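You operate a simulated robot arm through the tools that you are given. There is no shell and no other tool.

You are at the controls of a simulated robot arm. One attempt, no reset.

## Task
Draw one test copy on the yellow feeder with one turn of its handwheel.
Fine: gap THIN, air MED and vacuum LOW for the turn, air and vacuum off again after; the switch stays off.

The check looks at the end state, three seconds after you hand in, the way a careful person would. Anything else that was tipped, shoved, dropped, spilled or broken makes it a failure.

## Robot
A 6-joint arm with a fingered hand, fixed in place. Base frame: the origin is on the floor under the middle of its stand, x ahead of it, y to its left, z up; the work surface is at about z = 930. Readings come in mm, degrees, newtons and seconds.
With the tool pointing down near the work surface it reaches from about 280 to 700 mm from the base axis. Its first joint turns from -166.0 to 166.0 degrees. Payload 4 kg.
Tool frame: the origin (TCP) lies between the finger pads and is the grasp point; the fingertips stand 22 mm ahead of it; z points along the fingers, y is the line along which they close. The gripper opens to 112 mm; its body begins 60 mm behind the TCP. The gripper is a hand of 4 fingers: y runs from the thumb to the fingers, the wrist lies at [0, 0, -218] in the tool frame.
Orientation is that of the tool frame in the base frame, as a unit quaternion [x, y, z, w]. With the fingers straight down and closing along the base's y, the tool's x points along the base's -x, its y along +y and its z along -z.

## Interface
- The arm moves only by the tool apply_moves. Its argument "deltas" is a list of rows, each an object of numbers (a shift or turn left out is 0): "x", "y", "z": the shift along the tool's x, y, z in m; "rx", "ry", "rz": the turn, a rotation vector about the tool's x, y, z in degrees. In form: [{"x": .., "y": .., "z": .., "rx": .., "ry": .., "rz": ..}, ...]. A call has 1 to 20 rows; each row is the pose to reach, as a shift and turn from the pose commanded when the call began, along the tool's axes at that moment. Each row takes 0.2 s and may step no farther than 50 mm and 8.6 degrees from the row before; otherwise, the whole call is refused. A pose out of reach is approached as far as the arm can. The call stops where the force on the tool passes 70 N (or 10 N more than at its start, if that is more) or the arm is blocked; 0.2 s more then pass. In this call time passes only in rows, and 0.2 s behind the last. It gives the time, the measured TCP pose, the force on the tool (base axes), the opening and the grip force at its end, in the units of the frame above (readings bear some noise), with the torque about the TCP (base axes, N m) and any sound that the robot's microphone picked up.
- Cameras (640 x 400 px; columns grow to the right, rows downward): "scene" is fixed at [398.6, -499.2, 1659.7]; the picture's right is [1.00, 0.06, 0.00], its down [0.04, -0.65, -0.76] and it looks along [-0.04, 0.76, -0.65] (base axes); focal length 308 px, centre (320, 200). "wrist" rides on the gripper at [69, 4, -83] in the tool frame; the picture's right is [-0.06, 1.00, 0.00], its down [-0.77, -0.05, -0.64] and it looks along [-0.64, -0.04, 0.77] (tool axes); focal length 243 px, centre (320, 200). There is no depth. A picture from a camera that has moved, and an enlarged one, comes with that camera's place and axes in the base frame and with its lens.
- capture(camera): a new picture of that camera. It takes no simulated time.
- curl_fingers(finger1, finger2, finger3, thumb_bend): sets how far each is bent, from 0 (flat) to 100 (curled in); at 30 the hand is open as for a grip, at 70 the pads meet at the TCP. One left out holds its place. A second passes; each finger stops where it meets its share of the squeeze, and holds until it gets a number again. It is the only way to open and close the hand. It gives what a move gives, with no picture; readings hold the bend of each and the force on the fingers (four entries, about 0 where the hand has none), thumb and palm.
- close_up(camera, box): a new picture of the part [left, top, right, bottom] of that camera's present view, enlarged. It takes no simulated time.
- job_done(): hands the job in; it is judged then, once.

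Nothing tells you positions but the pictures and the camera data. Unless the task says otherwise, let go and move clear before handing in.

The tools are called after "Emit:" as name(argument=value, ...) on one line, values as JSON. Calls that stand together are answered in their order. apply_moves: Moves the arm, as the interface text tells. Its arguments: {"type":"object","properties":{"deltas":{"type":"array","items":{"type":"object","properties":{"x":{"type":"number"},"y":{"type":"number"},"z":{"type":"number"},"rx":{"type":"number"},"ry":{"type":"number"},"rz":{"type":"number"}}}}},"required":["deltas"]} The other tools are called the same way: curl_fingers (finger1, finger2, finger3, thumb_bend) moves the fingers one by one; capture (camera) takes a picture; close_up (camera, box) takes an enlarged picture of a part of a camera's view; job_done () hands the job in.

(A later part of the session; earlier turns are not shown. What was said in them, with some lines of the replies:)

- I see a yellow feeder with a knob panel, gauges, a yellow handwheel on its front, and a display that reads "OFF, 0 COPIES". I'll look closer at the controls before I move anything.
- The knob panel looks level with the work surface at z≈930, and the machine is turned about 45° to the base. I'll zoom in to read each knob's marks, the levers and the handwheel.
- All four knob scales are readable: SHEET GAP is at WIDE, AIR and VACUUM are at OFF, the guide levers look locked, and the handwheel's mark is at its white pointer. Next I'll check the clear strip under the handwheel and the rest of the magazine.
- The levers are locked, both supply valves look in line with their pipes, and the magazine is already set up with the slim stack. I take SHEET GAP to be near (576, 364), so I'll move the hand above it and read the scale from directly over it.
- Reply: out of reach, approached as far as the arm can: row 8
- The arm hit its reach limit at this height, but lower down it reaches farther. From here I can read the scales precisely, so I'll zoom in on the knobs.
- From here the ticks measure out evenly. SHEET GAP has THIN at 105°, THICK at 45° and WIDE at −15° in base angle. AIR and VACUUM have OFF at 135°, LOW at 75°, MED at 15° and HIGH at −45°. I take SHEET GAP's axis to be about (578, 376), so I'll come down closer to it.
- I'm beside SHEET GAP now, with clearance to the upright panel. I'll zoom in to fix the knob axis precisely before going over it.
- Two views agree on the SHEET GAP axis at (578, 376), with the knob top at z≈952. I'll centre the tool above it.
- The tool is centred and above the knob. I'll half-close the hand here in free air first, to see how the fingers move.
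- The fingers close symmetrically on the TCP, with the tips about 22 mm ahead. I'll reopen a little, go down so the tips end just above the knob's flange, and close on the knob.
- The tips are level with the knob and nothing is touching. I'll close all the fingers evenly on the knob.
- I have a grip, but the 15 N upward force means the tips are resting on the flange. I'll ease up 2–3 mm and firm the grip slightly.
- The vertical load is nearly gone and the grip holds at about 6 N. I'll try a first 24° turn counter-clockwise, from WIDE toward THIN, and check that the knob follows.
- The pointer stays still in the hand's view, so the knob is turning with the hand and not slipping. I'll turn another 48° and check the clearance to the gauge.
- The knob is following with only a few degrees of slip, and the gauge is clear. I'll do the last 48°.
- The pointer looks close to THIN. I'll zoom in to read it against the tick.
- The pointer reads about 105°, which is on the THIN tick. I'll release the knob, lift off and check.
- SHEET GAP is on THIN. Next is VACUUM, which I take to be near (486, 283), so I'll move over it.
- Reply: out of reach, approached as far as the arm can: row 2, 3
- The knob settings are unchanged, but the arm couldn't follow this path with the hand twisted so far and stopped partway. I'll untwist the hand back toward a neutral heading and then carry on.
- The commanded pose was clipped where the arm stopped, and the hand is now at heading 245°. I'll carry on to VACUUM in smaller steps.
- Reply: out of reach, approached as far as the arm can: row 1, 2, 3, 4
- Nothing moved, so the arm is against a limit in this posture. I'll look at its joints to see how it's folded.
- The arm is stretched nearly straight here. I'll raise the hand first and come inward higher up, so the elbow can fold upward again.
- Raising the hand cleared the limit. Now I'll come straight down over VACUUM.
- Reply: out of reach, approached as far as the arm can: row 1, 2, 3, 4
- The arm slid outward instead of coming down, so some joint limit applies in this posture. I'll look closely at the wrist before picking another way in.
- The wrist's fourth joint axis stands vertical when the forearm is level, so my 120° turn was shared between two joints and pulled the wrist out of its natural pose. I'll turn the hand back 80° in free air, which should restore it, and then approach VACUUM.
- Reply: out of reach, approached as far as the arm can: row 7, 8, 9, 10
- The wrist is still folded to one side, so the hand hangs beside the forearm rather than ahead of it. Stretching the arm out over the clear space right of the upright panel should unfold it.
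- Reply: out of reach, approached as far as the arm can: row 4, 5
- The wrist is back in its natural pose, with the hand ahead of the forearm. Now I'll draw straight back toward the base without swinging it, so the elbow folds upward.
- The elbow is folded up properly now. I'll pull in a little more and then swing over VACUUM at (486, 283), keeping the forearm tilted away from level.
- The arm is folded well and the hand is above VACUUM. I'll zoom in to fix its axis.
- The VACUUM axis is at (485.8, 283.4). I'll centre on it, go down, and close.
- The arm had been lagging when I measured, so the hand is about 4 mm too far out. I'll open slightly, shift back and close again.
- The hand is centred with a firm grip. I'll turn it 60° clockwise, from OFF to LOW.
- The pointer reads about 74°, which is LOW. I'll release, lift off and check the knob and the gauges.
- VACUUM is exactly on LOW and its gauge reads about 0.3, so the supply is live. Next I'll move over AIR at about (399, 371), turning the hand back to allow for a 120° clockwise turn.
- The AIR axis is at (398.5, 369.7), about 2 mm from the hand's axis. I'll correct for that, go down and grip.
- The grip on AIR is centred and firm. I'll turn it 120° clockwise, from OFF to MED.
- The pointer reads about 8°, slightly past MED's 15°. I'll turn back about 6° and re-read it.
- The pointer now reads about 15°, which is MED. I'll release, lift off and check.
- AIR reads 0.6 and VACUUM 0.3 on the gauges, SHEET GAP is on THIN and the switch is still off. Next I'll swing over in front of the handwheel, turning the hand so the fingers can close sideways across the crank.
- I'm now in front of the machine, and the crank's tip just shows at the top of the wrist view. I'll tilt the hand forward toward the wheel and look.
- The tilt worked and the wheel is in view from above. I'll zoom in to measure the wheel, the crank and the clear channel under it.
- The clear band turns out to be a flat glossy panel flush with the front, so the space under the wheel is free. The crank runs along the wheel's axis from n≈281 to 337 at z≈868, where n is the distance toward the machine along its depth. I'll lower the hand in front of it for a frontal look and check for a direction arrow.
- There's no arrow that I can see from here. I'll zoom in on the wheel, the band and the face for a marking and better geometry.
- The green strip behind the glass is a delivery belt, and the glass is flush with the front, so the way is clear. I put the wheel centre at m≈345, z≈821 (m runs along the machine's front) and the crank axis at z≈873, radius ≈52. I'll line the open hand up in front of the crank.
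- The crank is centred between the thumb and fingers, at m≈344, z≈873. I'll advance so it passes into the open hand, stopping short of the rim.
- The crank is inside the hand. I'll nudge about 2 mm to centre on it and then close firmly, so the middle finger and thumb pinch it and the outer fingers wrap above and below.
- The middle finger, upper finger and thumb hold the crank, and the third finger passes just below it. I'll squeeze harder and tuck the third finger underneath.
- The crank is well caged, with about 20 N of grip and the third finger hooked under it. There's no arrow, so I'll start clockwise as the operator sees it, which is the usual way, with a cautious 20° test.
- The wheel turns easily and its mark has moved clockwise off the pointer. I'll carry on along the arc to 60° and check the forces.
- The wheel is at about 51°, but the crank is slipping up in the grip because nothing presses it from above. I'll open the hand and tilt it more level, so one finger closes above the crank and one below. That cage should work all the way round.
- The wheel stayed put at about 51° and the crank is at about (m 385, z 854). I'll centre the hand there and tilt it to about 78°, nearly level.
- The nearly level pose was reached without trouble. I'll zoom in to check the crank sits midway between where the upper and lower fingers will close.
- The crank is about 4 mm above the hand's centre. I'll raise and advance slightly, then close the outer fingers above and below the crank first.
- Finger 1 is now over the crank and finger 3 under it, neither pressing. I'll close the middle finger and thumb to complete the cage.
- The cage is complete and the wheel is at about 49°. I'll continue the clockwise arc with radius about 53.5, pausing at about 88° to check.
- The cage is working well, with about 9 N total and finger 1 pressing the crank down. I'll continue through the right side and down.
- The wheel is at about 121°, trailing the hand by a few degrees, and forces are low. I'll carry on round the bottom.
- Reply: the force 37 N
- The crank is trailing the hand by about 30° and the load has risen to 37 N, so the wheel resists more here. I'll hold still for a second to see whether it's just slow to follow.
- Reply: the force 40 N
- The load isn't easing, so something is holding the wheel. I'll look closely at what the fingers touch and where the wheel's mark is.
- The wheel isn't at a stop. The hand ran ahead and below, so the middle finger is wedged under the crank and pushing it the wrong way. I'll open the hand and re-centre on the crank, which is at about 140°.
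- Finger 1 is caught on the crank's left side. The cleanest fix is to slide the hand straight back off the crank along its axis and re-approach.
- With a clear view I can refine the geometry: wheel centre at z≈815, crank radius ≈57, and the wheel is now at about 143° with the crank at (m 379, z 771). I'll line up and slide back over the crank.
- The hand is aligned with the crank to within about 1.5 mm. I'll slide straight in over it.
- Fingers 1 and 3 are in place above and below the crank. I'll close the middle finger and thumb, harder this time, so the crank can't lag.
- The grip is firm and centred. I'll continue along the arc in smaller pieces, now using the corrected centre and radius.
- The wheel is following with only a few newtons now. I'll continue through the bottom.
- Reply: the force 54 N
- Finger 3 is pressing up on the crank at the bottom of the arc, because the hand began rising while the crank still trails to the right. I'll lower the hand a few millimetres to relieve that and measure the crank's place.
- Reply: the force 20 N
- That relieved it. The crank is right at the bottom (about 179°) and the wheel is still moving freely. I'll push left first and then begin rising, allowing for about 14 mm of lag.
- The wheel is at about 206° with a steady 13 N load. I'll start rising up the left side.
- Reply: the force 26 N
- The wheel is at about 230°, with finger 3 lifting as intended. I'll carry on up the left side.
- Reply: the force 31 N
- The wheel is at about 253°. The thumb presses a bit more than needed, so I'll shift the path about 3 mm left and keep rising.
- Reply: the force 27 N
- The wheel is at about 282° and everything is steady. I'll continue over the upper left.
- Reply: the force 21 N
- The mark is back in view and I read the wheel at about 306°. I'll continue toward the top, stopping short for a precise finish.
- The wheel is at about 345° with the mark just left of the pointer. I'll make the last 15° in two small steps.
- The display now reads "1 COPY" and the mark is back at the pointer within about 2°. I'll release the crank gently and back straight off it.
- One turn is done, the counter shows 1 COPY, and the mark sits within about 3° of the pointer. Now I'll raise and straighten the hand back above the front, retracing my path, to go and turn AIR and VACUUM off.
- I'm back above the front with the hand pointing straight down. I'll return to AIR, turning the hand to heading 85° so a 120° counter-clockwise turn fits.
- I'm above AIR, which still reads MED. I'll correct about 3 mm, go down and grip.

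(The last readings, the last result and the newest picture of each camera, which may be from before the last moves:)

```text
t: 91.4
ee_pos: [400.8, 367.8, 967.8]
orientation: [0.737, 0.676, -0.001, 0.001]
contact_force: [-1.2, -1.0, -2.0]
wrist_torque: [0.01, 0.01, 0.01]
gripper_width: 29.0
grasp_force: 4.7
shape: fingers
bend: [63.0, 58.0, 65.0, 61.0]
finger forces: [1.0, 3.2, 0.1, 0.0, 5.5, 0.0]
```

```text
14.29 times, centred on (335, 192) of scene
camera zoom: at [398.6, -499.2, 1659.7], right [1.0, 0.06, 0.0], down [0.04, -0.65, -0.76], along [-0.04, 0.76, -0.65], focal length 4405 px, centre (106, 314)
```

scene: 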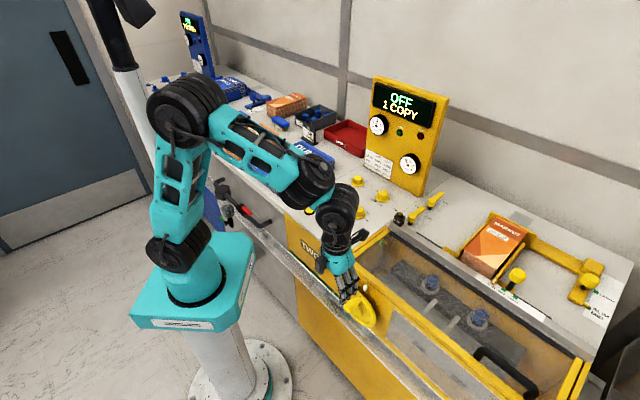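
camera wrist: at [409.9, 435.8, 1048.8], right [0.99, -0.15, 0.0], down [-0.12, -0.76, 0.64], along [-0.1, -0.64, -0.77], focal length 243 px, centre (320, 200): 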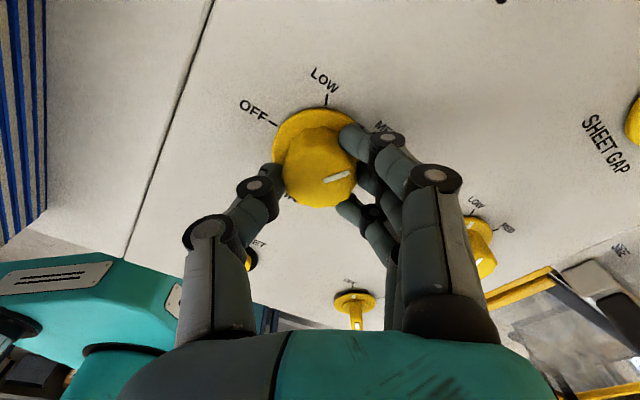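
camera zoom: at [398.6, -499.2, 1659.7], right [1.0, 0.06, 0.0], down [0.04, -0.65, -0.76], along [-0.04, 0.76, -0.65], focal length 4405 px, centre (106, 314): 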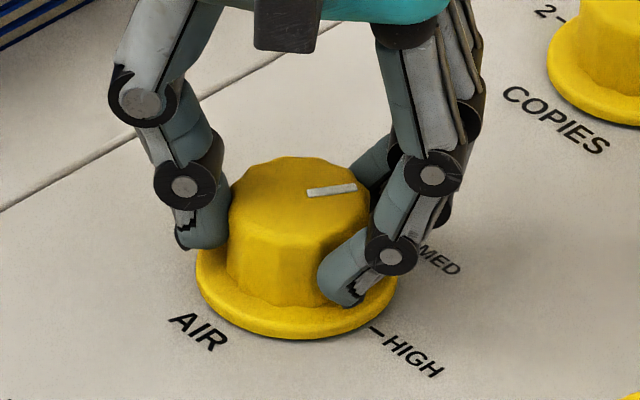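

The grip is a little high and about 2 mm off. I'll reopen slightly, correct and re-grip.

Emit:
curl_fingers(finger1=50, finger2=50, finger3=50, thumb_bend=50)

Emit:
apply_moves(deltas=[{"x": 0.0013, "y": -0.0013, "z": 0.0015}, {"x": 0.0013, "y": -0.0013, "z": 0.0028}, {"x": 0.0013, "y": -0.0013, "z": 0.0028}])

Emit:
curl_fingers(finger1=65, finger2=65, finger3=65, thumb_bend=65)

Emit:
capture(camera="wrist")

```text
t: 92.4
ee_pos: [400.1, 366.2, 966.1]
orientation: [0.737, 0.676, 0.0, 0.002]
contact_force: [-0.3, -0.1, 0.3]
wrist_torque: [0.01, 0.0, 0.01]
gripper_width: 56.9
grasp_force: 0.1
shape: fingers
bend: [50.0, 50.0, 50.0, 50.0]
finger forces: [0.0, 0.1, 0.0, 0.0, 0.0, 0.0]
```

```text
t: 93.2
ee_pos: [398.3, 370.7, 963.6]
orientation: [0.738, 0.675, -0.001, 0.001]
contact_force: [0.5, -0.1, -0.8]
wrist_torque: [0.01, -0.01, 0.01]
gripper_width: 56.8
grasp_force: 0.0
shape: fingers
bend: [50.0, 50.0, 50.0, 50.0]
finger forces: [0.0, 0.0, 0.0, 0.0, 0.0, 0.0]
```

```text
t: 94.2
ee_pos: [400.7, 369.5, 964.5]
orientation: [0.737, 0.676, 0.001, 0.001]
contact_force: [0.4, -0.6, -2.1]
wrist_torque: [-0.02, 0.03, 0.01]
gripper_width: 27.7
grasp_force: 5.5
shape: fingers
bend: [63.0, 58.0, 64.0, 62.0]
finger forces: [0.9, 4.6, 0.3, 0.1, 5.5, 0.0]
```

```text
taken
camera wrist: at [408.5, 437.4, 1045.5], right [0.99, -0.15, 0.0], down [-0.12, -0.76, 0.64], along [-0.1, -0.64, -0.77], focal length 243 px, centre (320, 200)
```

wrist: 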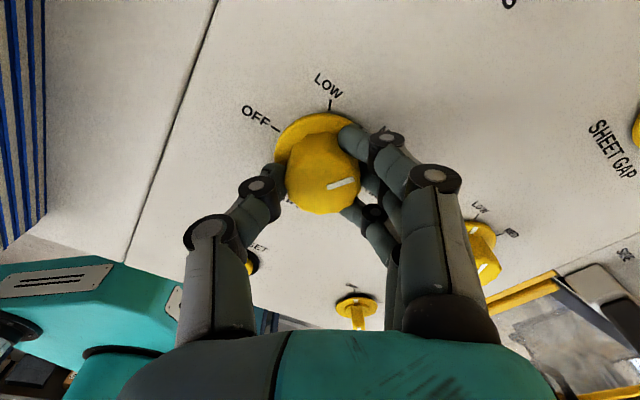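

The grip is centred now. I'll turn AIR 120° counter-clockwise, back to OFF.

Emit:
apply_moves(deltas=[{"rz": -8}, {"rz": -16}, {"rz": -24}, {"rz": -32}, {"rz": -40}, {"rz": -48}, {"rz": -56}, {"rz": -64}, {"rz": -72}, {"rz": -80}, {"rz": -88}, {"rz": -96}, {"rz": -104}, {"rz": -112}, {"rz": -120}])

Emit:
capture(camera="wrist")

Emit:
close_up(camera="wrist", box=[260, 100, 380, 240])

Emit:
close_up(camera="scene", box=[315, 178, 355, 206])

```text
t: 97.4
ee_pos: [399.4, 370.5, 963.5]
orientation: [-0.218, 0.976, 0.0, 0.001]
contact_force: [8.0, -1.8, -0.7]
wrist_torque: [-0.05, -0.15, 0.06]
gripper_width: 27.4
grasp_force: 6.8
shape: fingers
bend: [65.0, 59.0, 65.0, 62.0]
finger forces: [0.1, 3.2, 1.7, 0.0, 8.1, 0.0]
```

```text
taken
camera wrist: at [334.0, 344.2, 1045.3], right [-0.37, 0.93, 0.0], down [0.71, 0.28, 0.64], along [0.6, 0.23, -0.77], focal length 243 px, centre (320, 200)
```

wrist: 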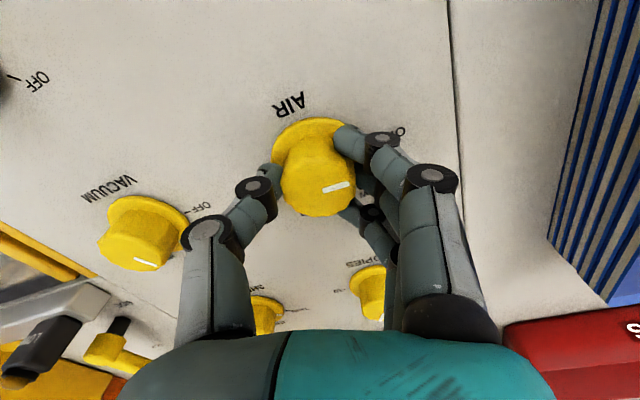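

```text
2.86 times, centred on (320, 170) of wrist
camera zoom: at [334.0, 344.2, 1045.3], right [-0.37, 0.93, 0.0], down [0.71, 0.28, 0.64], along [0.6, 0.23, -0.77], focal length 693 px, centre (320, 286)
```

zoom: 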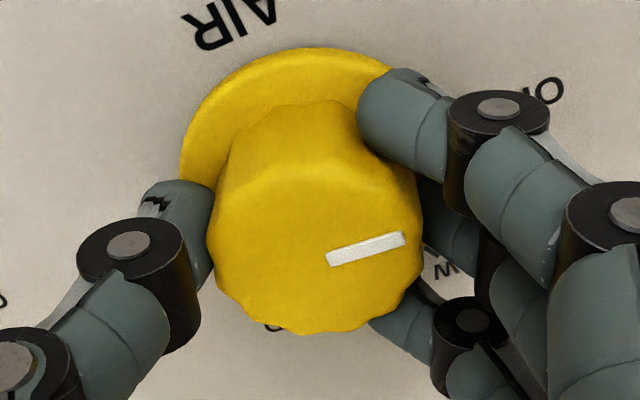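

```text
14.29 times, centred on (335, 192) of scene
camera zoom: at [398.6, -499.2, 1659.7], right [1.0, 0.06, 0.0], down [0.04, -0.65, -0.76], along [-0.04, 0.76, -0.65], focal length 4405 px, centre (106, 314)
```

zoom: 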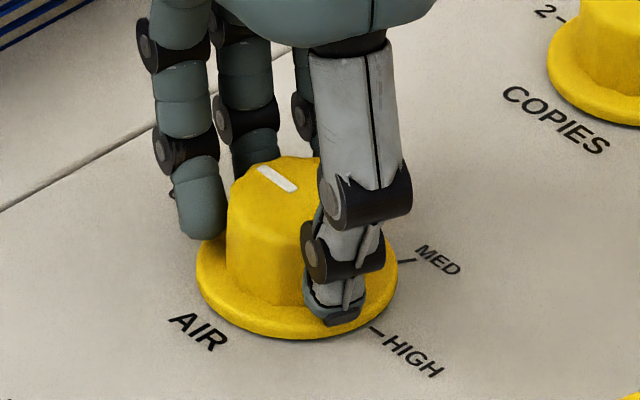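

The pointer reads about 134°, which is OFF. I'll release, lift and verify.

Emit:
curl_fingers(finger1=42, finger2=42, finger3=42, thumb_bend=42)

Emit:
apply_moves(deltas=[{"z": -0.02}, {"z": -0.05}, {"z": -0.05}])

Emit:
close_up(camera="wrist", box=[240, 50, 420, 200])

Emit:
close_up(camera="scene", box=[315, 178, 355, 206])

Emit:
close_up(camera="scene", box=[360, 70, 450, 180])

```text
t: 98.4
ee_pos: [399.5, 370.0, 963.6]
orientation: [-0.217, 0.976, -0.001, 0.0]
contact_force: [-0.5, 0.8, 0.0]
wrist_torque: [-0.02, 0.0, -0.01]
gripper_width: 79.1
grasp_force: 0.0
shape: fingers
bend: [42.0, 42.0, 42.0, 42.0]
finger forces: [0.0, 0.0, 0.1, 0.0, 0.0, 0.1]
```

```text
t: 99.2
ee_pos: [399.0, 370.1, 1014.0]
orientation: [-0.217, 0.976, -0.001, 0.001]
contact_force: [0.6, -0.4, 0.6]
wrist_torque: [0.01, -0.02, 0.03]
gripper_width: 79.5
grasp_force: 0.0
shape: fingers
bend: [42.0, 42.0, 42.0, 42.0]
finger forces: [0.1, 0.0, 0.1, 0.1, 0.0, 0.1]
```

```text
2.67 times, centred on (330, 125) of wrist
camera zoom: at [333.3, 344.6, 1095.1], right [-0.36, 0.93, 0.0], down [0.71, 0.28, 0.64], along [0.6, 0.23, -0.77], focal length 647 px, centre (293, 400)
```

zoom: 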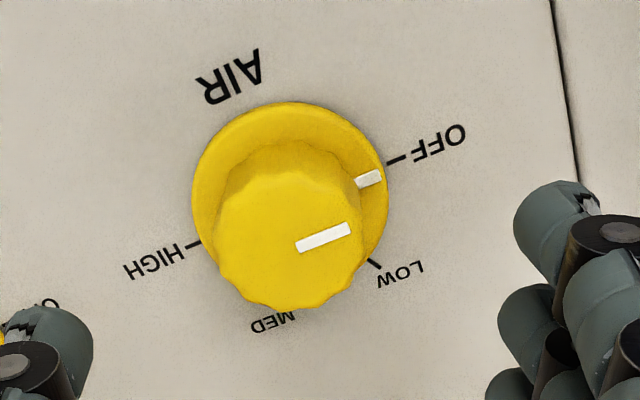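

```text
14.29 times, centred on (335, 192) of scene
camera zoom: at [398.6, -499.2, 1659.7], right [1.0, 0.06, 0.0], down [0.04, -0.65, -0.76], along [-0.04, 0.76, -0.65], focal length 4405 px, centre (106, 314)
```

zoom: 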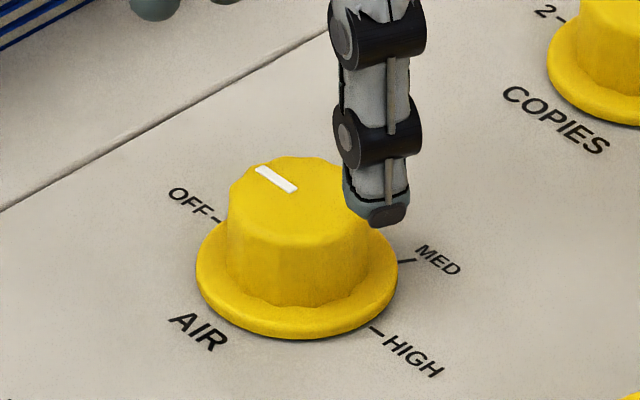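

```text
3.64 times, centred on (405, 125) of scene
camera zoom: at [398.6, -499.2, 1659.7], right [1.0, 0.06, 0.0], down [0.04, -0.65, -0.76], along [-0.04, 0.76, -0.65], focal length 1121 px, centre (11, 473)
```

zoom: 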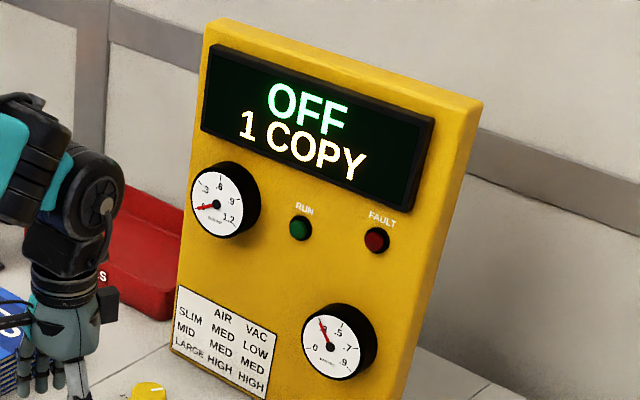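

AIR is OFF and its gauge reads 0. Now to VACUUM, turning the hand to heading 115° on the way.

Emit:
apply_moves(deltas=[{"x": -0.0038, "y": -0.0105, "rz": 8.2}, {"x": -0.0076, "y": -0.0209, "rz": 16.4}, {"x": -0.0114, "y": -0.0314, "rz": 24.6}, {"x": -0.0152, "y": -0.0419, "rz": 32.8}, {"x": -0.019, "y": -0.0523, "rz": 41}, {"x": -0.0228, "y": -0.0628, "rz": 49.2}, {"x": -0.0266, "y": -0.0733, "rz": 57.4}, {"x": -0.0304, "y": -0.0837, "rz": 65.6}, {"x": -0.0342, "y": -0.0942, "rz": 73.8}, {"x": -0.038, "y": -0.1047, "rz": 82}, {"x": -0.0418, "y": -0.1151, "rz": 90}, {"x": -0.0418, "y": -0.1151, "rz": 90}, {"x": -0.0418, "y": -0.1151, "rz": 90}])

Emit:
capture(camera="wrist")

Emit:
close_up(camera="wrist", box=[240, 50, 420, 200])

```text
t: 102.0
ee_pos: [486.5, 282.5, 1012.7]
orientation: [0.537, 0.844, -0.001, 0.001]
contact_force: [-0.5, -0.2, 0.3]
wrist_torque: [-0.01, 0.0, 0.0]
gripper_width: 79.6
grasp_force: 0.0
shape: fingers
bend: [42.0, 42.0, 42.0, 42.0]
finger forces: [0.0, 0.0, 0.1, 0.0, 0.1, 0.1]
```

```text
taken
camera wrist: at [461.1, 346.7, 1094.3], right [0.93, 0.36, 0.0], down [0.28, -0.71, 0.64], along [0.23, -0.6, -0.77], focal length 243 px, centre (320, 200)
```

wrist: 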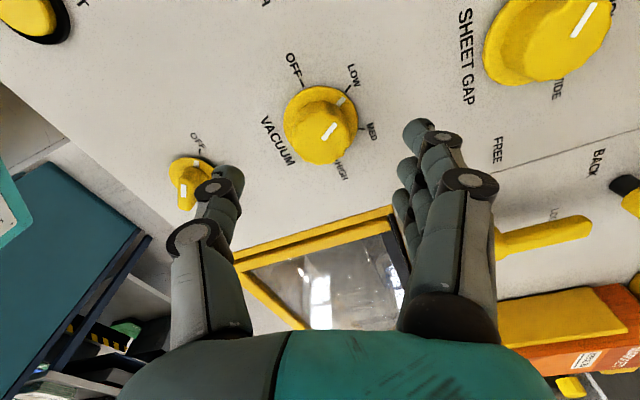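

```text
2.67 times, centred on (330, 125) of wrist
camera zoom: at [461.1, 346.7, 1094.3], right [0.93, 0.36, 0.0], down [0.28, -0.71, 0.64], along [0.23, -0.6, -0.77], focal length 647 px, centre (293, 400)
```

zoom: 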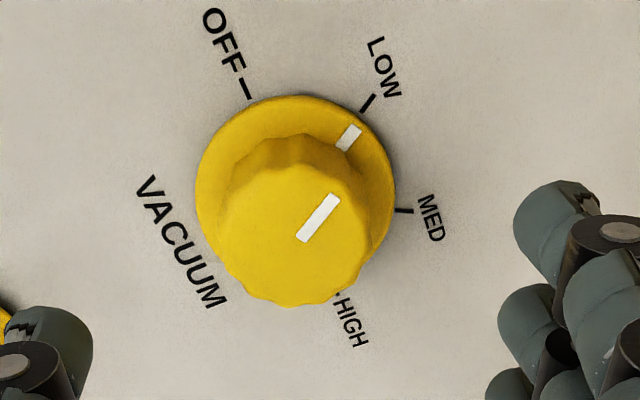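

The hand is nearly on VACUUM's axis. I'll correct about 1 mm, go down and grip.

Emit:
apply_moves(deltas=[{"x": 0.0012, "y": 0.0006, "z": 0.01}, {"x": 0.0012, "y": 0.0006, "z": 0.03}, {"x": 0.0012, "y": 0.0006, "z": 0.0488}, {"x": 0.0012, "y": 0.0006, "z": 0.0488}])

Emit:
curl_fingers(finger1=65, finger2=65, finger3=65, thumb_bend=65)

Emit:
capture(camera="wrist")

```text
t: 103.0
ee_pos: [486.9, 285.5, 963.3]
orientation: [0.537, 0.843, 0.0, 0.001]
contact_force: [-0.6, 0.9, -0.4]
wrist_torque: [0.0, -0.01, 0.03]
gripper_width: 79.1
grasp_force: 0.1
shape: fingers
bend: [42.0, 42.0, 42.0, 42.0]
finger forces: [0.1, 0.0, 0.1, 0.1, 0.0, 0.0]
```

```text
t: 104.0
ee_pos: [485.6, 285.4, 962.8]
orientation: [0.537, 0.843, -0.001, 0.001]
contact_force: [-2.3, -0.1, -2.5]
wrist_torque: [0.03, 0.01, 0.02]
gripper_width: 26.6
grasp_force: 5.8
shape: fingers
bend: [65.0, 59.0, 63.0, 61.0]
finger forces: [0.1, 3.9, 1.1, 0.1, 6.4, 0.1]
```

```text
taken
camera wrist: at [460.3, 349.4, 1044.6], right [0.93, 0.36, 0.0], down [0.28, -0.71, 0.64], along [0.23, -0.6, -0.77], focal length 243 px, centre (320, 200)
```

wrist: 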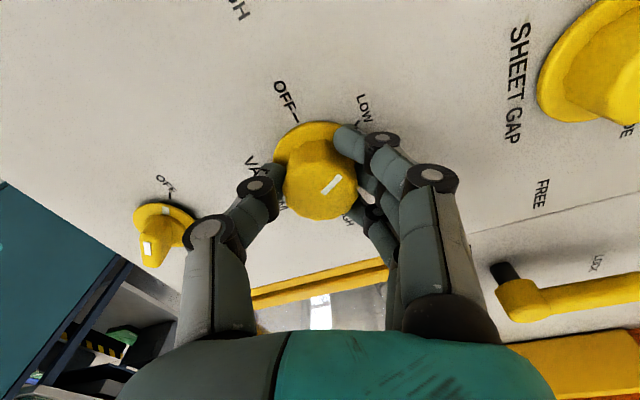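

The grip is good and the switch is well clear of the thumb. I'll turn VACUUM 60° counter-clockwise, from LOW to OFF.

Emit:
apply_moves(deltas=[{"rz": -7.5}, {"rz": -15}, {"rz": -22.5}, {"rz": -30}, {"rz": -37.5}, {"rz": -45}, {"rz": -52.5}, {"rz": -60}])

Emit:
capture(camera="wrist")

Emit:
close_up(camera="wrist", box=[260, 100, 380, 240])

Emit:
close_up(camera="scene", box=[338, 198, 378, 226])

```text
t: 105.8
ee_pos: [486.5, 285.0, 965.9]
orientation: [0.043, 0.999, -0.001, 0.0]
contact_force: [-2.1, -3.6, -6.6]
wrist_torque: [0.0, 0.05, -0.02]
gripper_width: 27.9
grasp_force: 5.9
shape: fingers
bend: [65.0, 59.0, 64.0, 61.0]
finger forces: [0.0, 3.0, 0.6, 0.0, 7.1, 0.1]
```

```text
taken
camera wrist: at [416.3, 294.4, 1046.7], right [0.15, 0.99, 0.0], down [0.76, -0.11, 0.64], along [0.64, -0.1, -0.77], focal length 243 px, centre (320, 200)
```

wrist: 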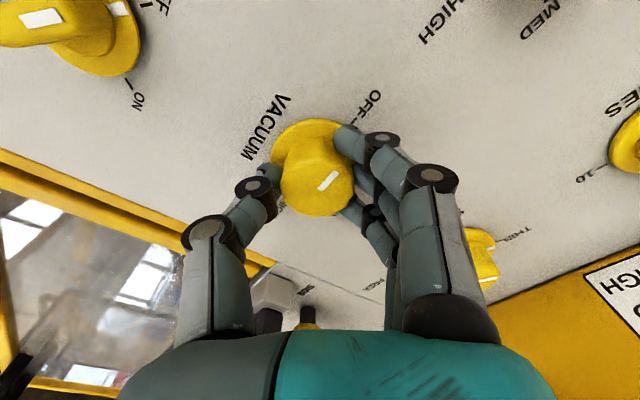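

```text
2.86 times, centred on (320, 170) of wrist
camera zoom: at [416.3, 294.4, 1046.7], right [0.15, 0.99, 0.0], down [0.76, -0.11, 0.64], along [0.64, -0.1, -0.77], focal length 693 px, centre (320, 286)
```

zoom: 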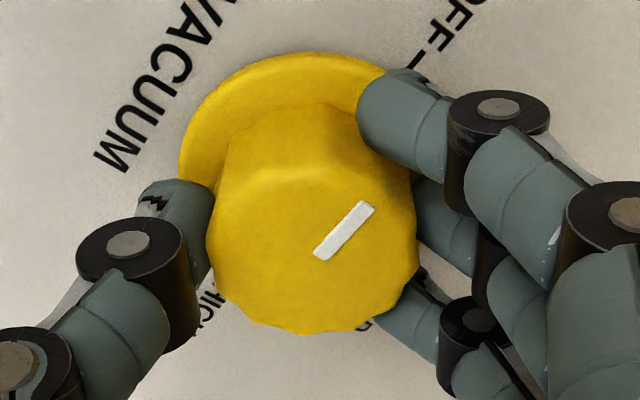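

```text
14.29 times, centred on (358, 212) of scene
camera zoom: at [398.6, -499.2, 1659.7], right [1.0, 0.06, 0.0], down [0.04, -0.65, -0.76], along [-0.04, 0.76, -0.65], focal length 4405 px, centre (-223, 29)
```

zoom: 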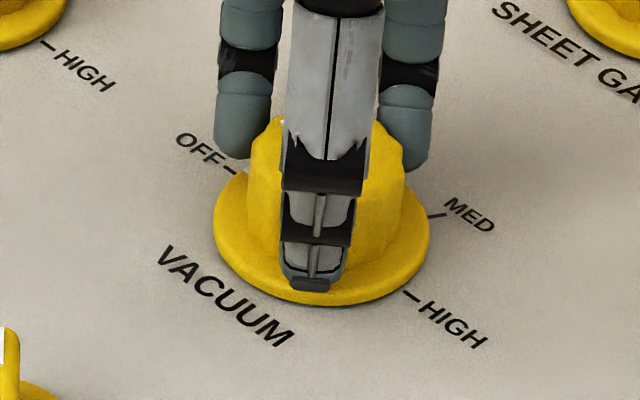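

The pointer reads 135°, which is OFF. I'll release, lift clear and check everything.

Emit:
curl_fingers(finger1=42, finger2=42, finger3=42, thumb_bend=42)

Emit:
apply_moves(deltas=[{"z": -0.02}, {"z": -0.05}, {"z": -0.05}])

Emit:
close_up(camera="wrist", box=[240, 50, 420, 200])

Emit:
close_up(camera="scene", box=[360, 70, 450, 180])

```text
t: 106.8
ee_pos: [486.2, 283.8, 965.5]
orientation: [0.043, 0.999, -0.002, 0.0]
contact_force: [0.6, 0.8, 0.9]
wrist_torque: [0.01, -0.03, -0.01]
gripper_width: 79.2
grasp_force: 0.0
shape: fingers
bend: [42.0, 42.0, 42.0, 42.0]
finger forces: [0.0, 0.0, 0.0, 0.0, 0.0, 0.1]
```

```text
t: 107.6
ee_pos: [485.1, 285.3, 1015.7]
orientation: [0.044, 0.999, -0.001, 0.001]
contact_force: [0.2, -0.2, -0.3]
wrist_torque: [0.03, -0.03, -0.01]
gripper_width: 79.1
grasp_force: 0.1
shape: fingers
bend: [42.0, 42.0, 42.0, 42.0]
finger forces: [0.0, 0.0, 0.1, 0.0, 0.1, 0.0]
```

```text
2.67 times, centred on (330, 125) of wrist
camera zoom: at [414.3, 294.9, 1096.6], right [0.15, 0.99, 0.0], down [0.76, -0.11, 0.64], along [0.64, -0.1, -0.77], focal length 647 px, centre (293, 400)
```

zoom: 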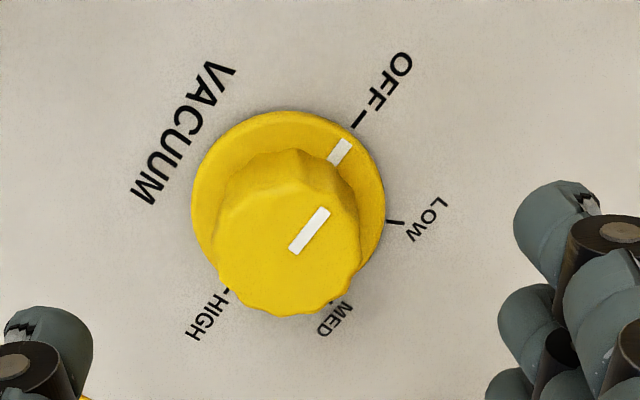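

```text
3.64 times, centred on (405, 125) of scene
camera zoom: at [398.6, -499.2, 1659.7], right [1.0, 0.06, 0.0], down [0.04, -0.65, -0.76], along [-0.04, 0.76, -0.65], focal length 1121 px, centre (11, 473)
```

zoom: 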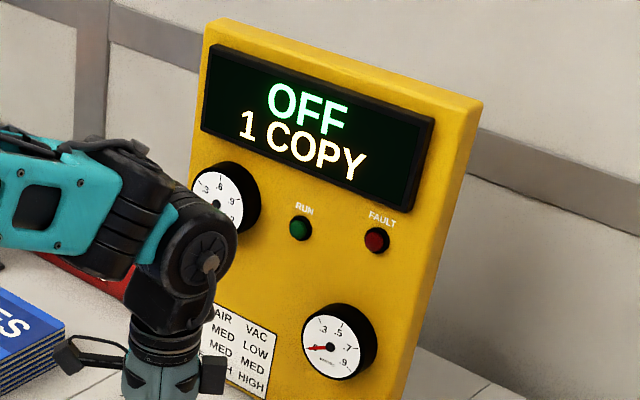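

VACUUM is OFF with its gauge at 0, and the display still shows 1 COPY. I'll move the hand up and clear, then inspect everything.

Emit:
apply_moves(deltas=[{"x": 0.0, "y": 0.0, "z": -0.04}, {"x": 0.024, "y": -0.012, "z": -0.07}, {"x": 0.048, "y": -0.024, "z": -0.1}, {"x": 0.072, "y": -0.035, "z": -0.13}, {"x": 0.096, "y": -0.047, "z": -0.16}, {"x": 0.12, "y": -0.059, "z": -0.19}, {"x": 0.144, "y": -0.07, "z": -0.22}, {"x": 0.168, "y": -0.082, "z": -0.25}, {"x": 0.168, "y": -0.082, "z": -0.25}])

Emit:
capture(camera="scene")

Emit:
close_up(camera="scene", box=[280, 160, 440, 260])

Emit:
close_up(camera="scene", box=[310, 250, 430, 345])

Emit:
close_up(camera="scene", box=[390, 180, 630, 330])

Emit:
close_up(camera="scene", box=[140, 60, 350, 230])

```text
t: 109.6
ee_pos: [310.8, 218.9, 1266.8]
orientation: [0.044, 0.999, 0.0, 0.001]
contact_force: [-0.2, 0.8, 1.0]
wrist_torque: [0.01, 0.05, 0.0]
gripper_width: 79.3
grasp_force: 0.1
shape: fingers
bend: [42.0, 42.0, 42.0, 42.0]
finger forces: [0.0, 0.0, 0.0, 0.0, 0.1, 0.0]
```

```text
taken
```

scene: 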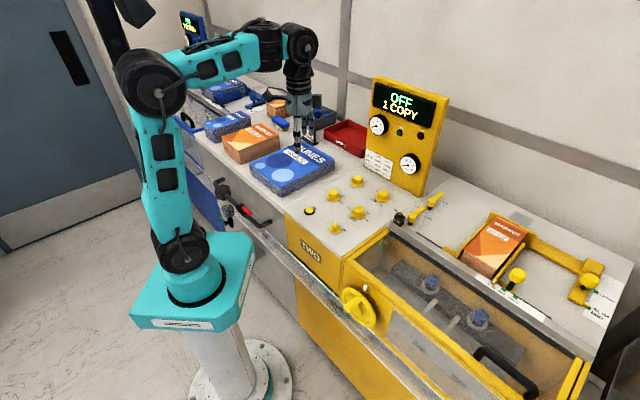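

```text
4.00 times, centred on (360, 210) of scene
camera zoom: at [398.6, -499.2, 1659.7], right [1.0, 0.06, 0.0], down [0.04, -0.65, -0.76], along [-0.04, 0.76, -0.65], focal length 1233 px, centre (160, 160)
```

zoom: 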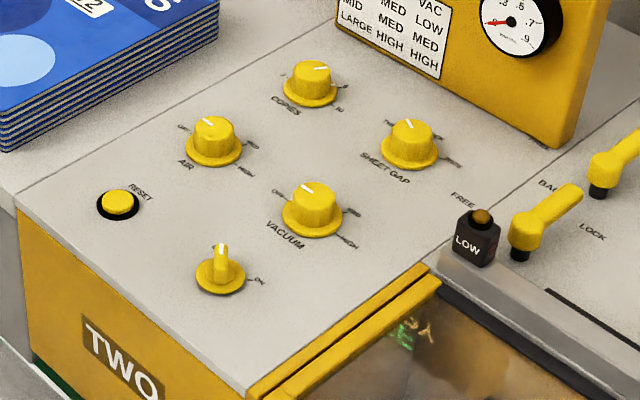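

```text
4.21 times, centred on (370, 298) of scene
camera zoom: at [398.6, -499.2, 1659.7], right [1.0, 0.06, 0.0], down [0.04, -0.65, -0.76], along [-0.04, 0.76, -0.65], focal length 1298 px, centre (110, -210)
```

zoom: 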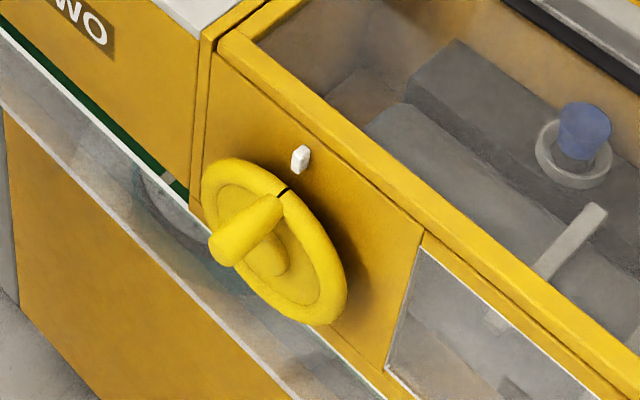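

```text
2.67 times, centred on (510, 255) of scene
camera zoom: at [398.6, -499.2, 1659.7], right [1.0, 0.06, 0.0], down [0.04, -0.65, -0.76], along [-0.04, 0.76, -0.65], focal length 822 px, centre (-187, 53)
```

zoom: 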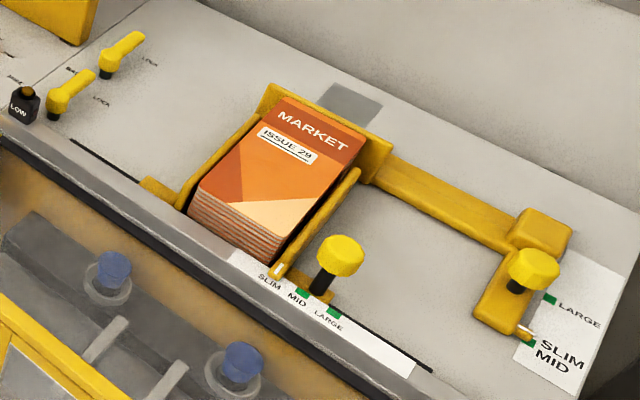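

```text
2.35 times, centred on (245, 145) of scene
camera zoom: at [398.6, -499.2, 1659.7], right [1.0, 0.06, 0.0], down [0.04, -0.65, -0.76], along [-0.04, 0.76, -0.65], focal length 726 px, centre (496, 329)
```

zoom: 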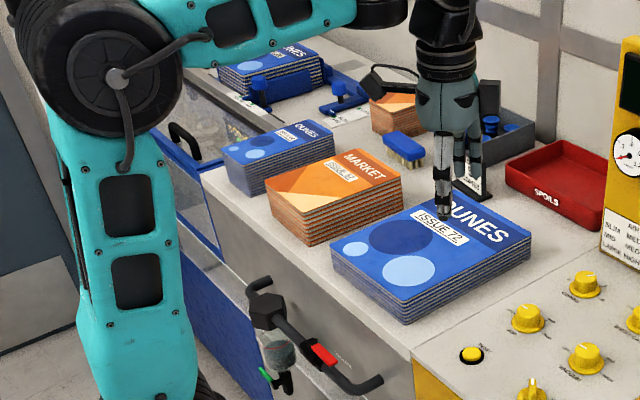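

I found nothing out of place: the display shows OFF / 1 COPY, SHEET GAP is on THIN, AIR and VACUUM are OFF with both gauges at 0, the switch is off, and the wheel is within about 3° of its mark. The hand is clear, so I'm handing in.

Emit:
job_done()

```text
The job is handed in.
```

I drew one test copy on the yellow feeder with one clockwise turn of its handwheel, and the display now reads "OFF / 1 COPY". The result of the check wasn't reported back to me.

- **Settings during the turn:** SHEET GAP was on THIN, AIR on MED (its gauge read about 0.6) and VACUUM on LOW (about 0.3).
- **Settings now:** AIR and VACUUM are off with both gauges at 0, SHEET GAP is still on THIN, and the switch was never touched.
- **Handwheel:** its mark stopped about 3° past the white pointer. I left it there because turning back could have upset the count.
- **The turn itself:** it wasn't one continuous motion. I re-gripped the crank twice, once when it slipped in the hand and once when a finger jammed under it. The wheel stayed put while the hand was open.
- **Surroundings:** in the final pictures nothing else looked tipped, moved or damaged. The hand is clear of the machine.
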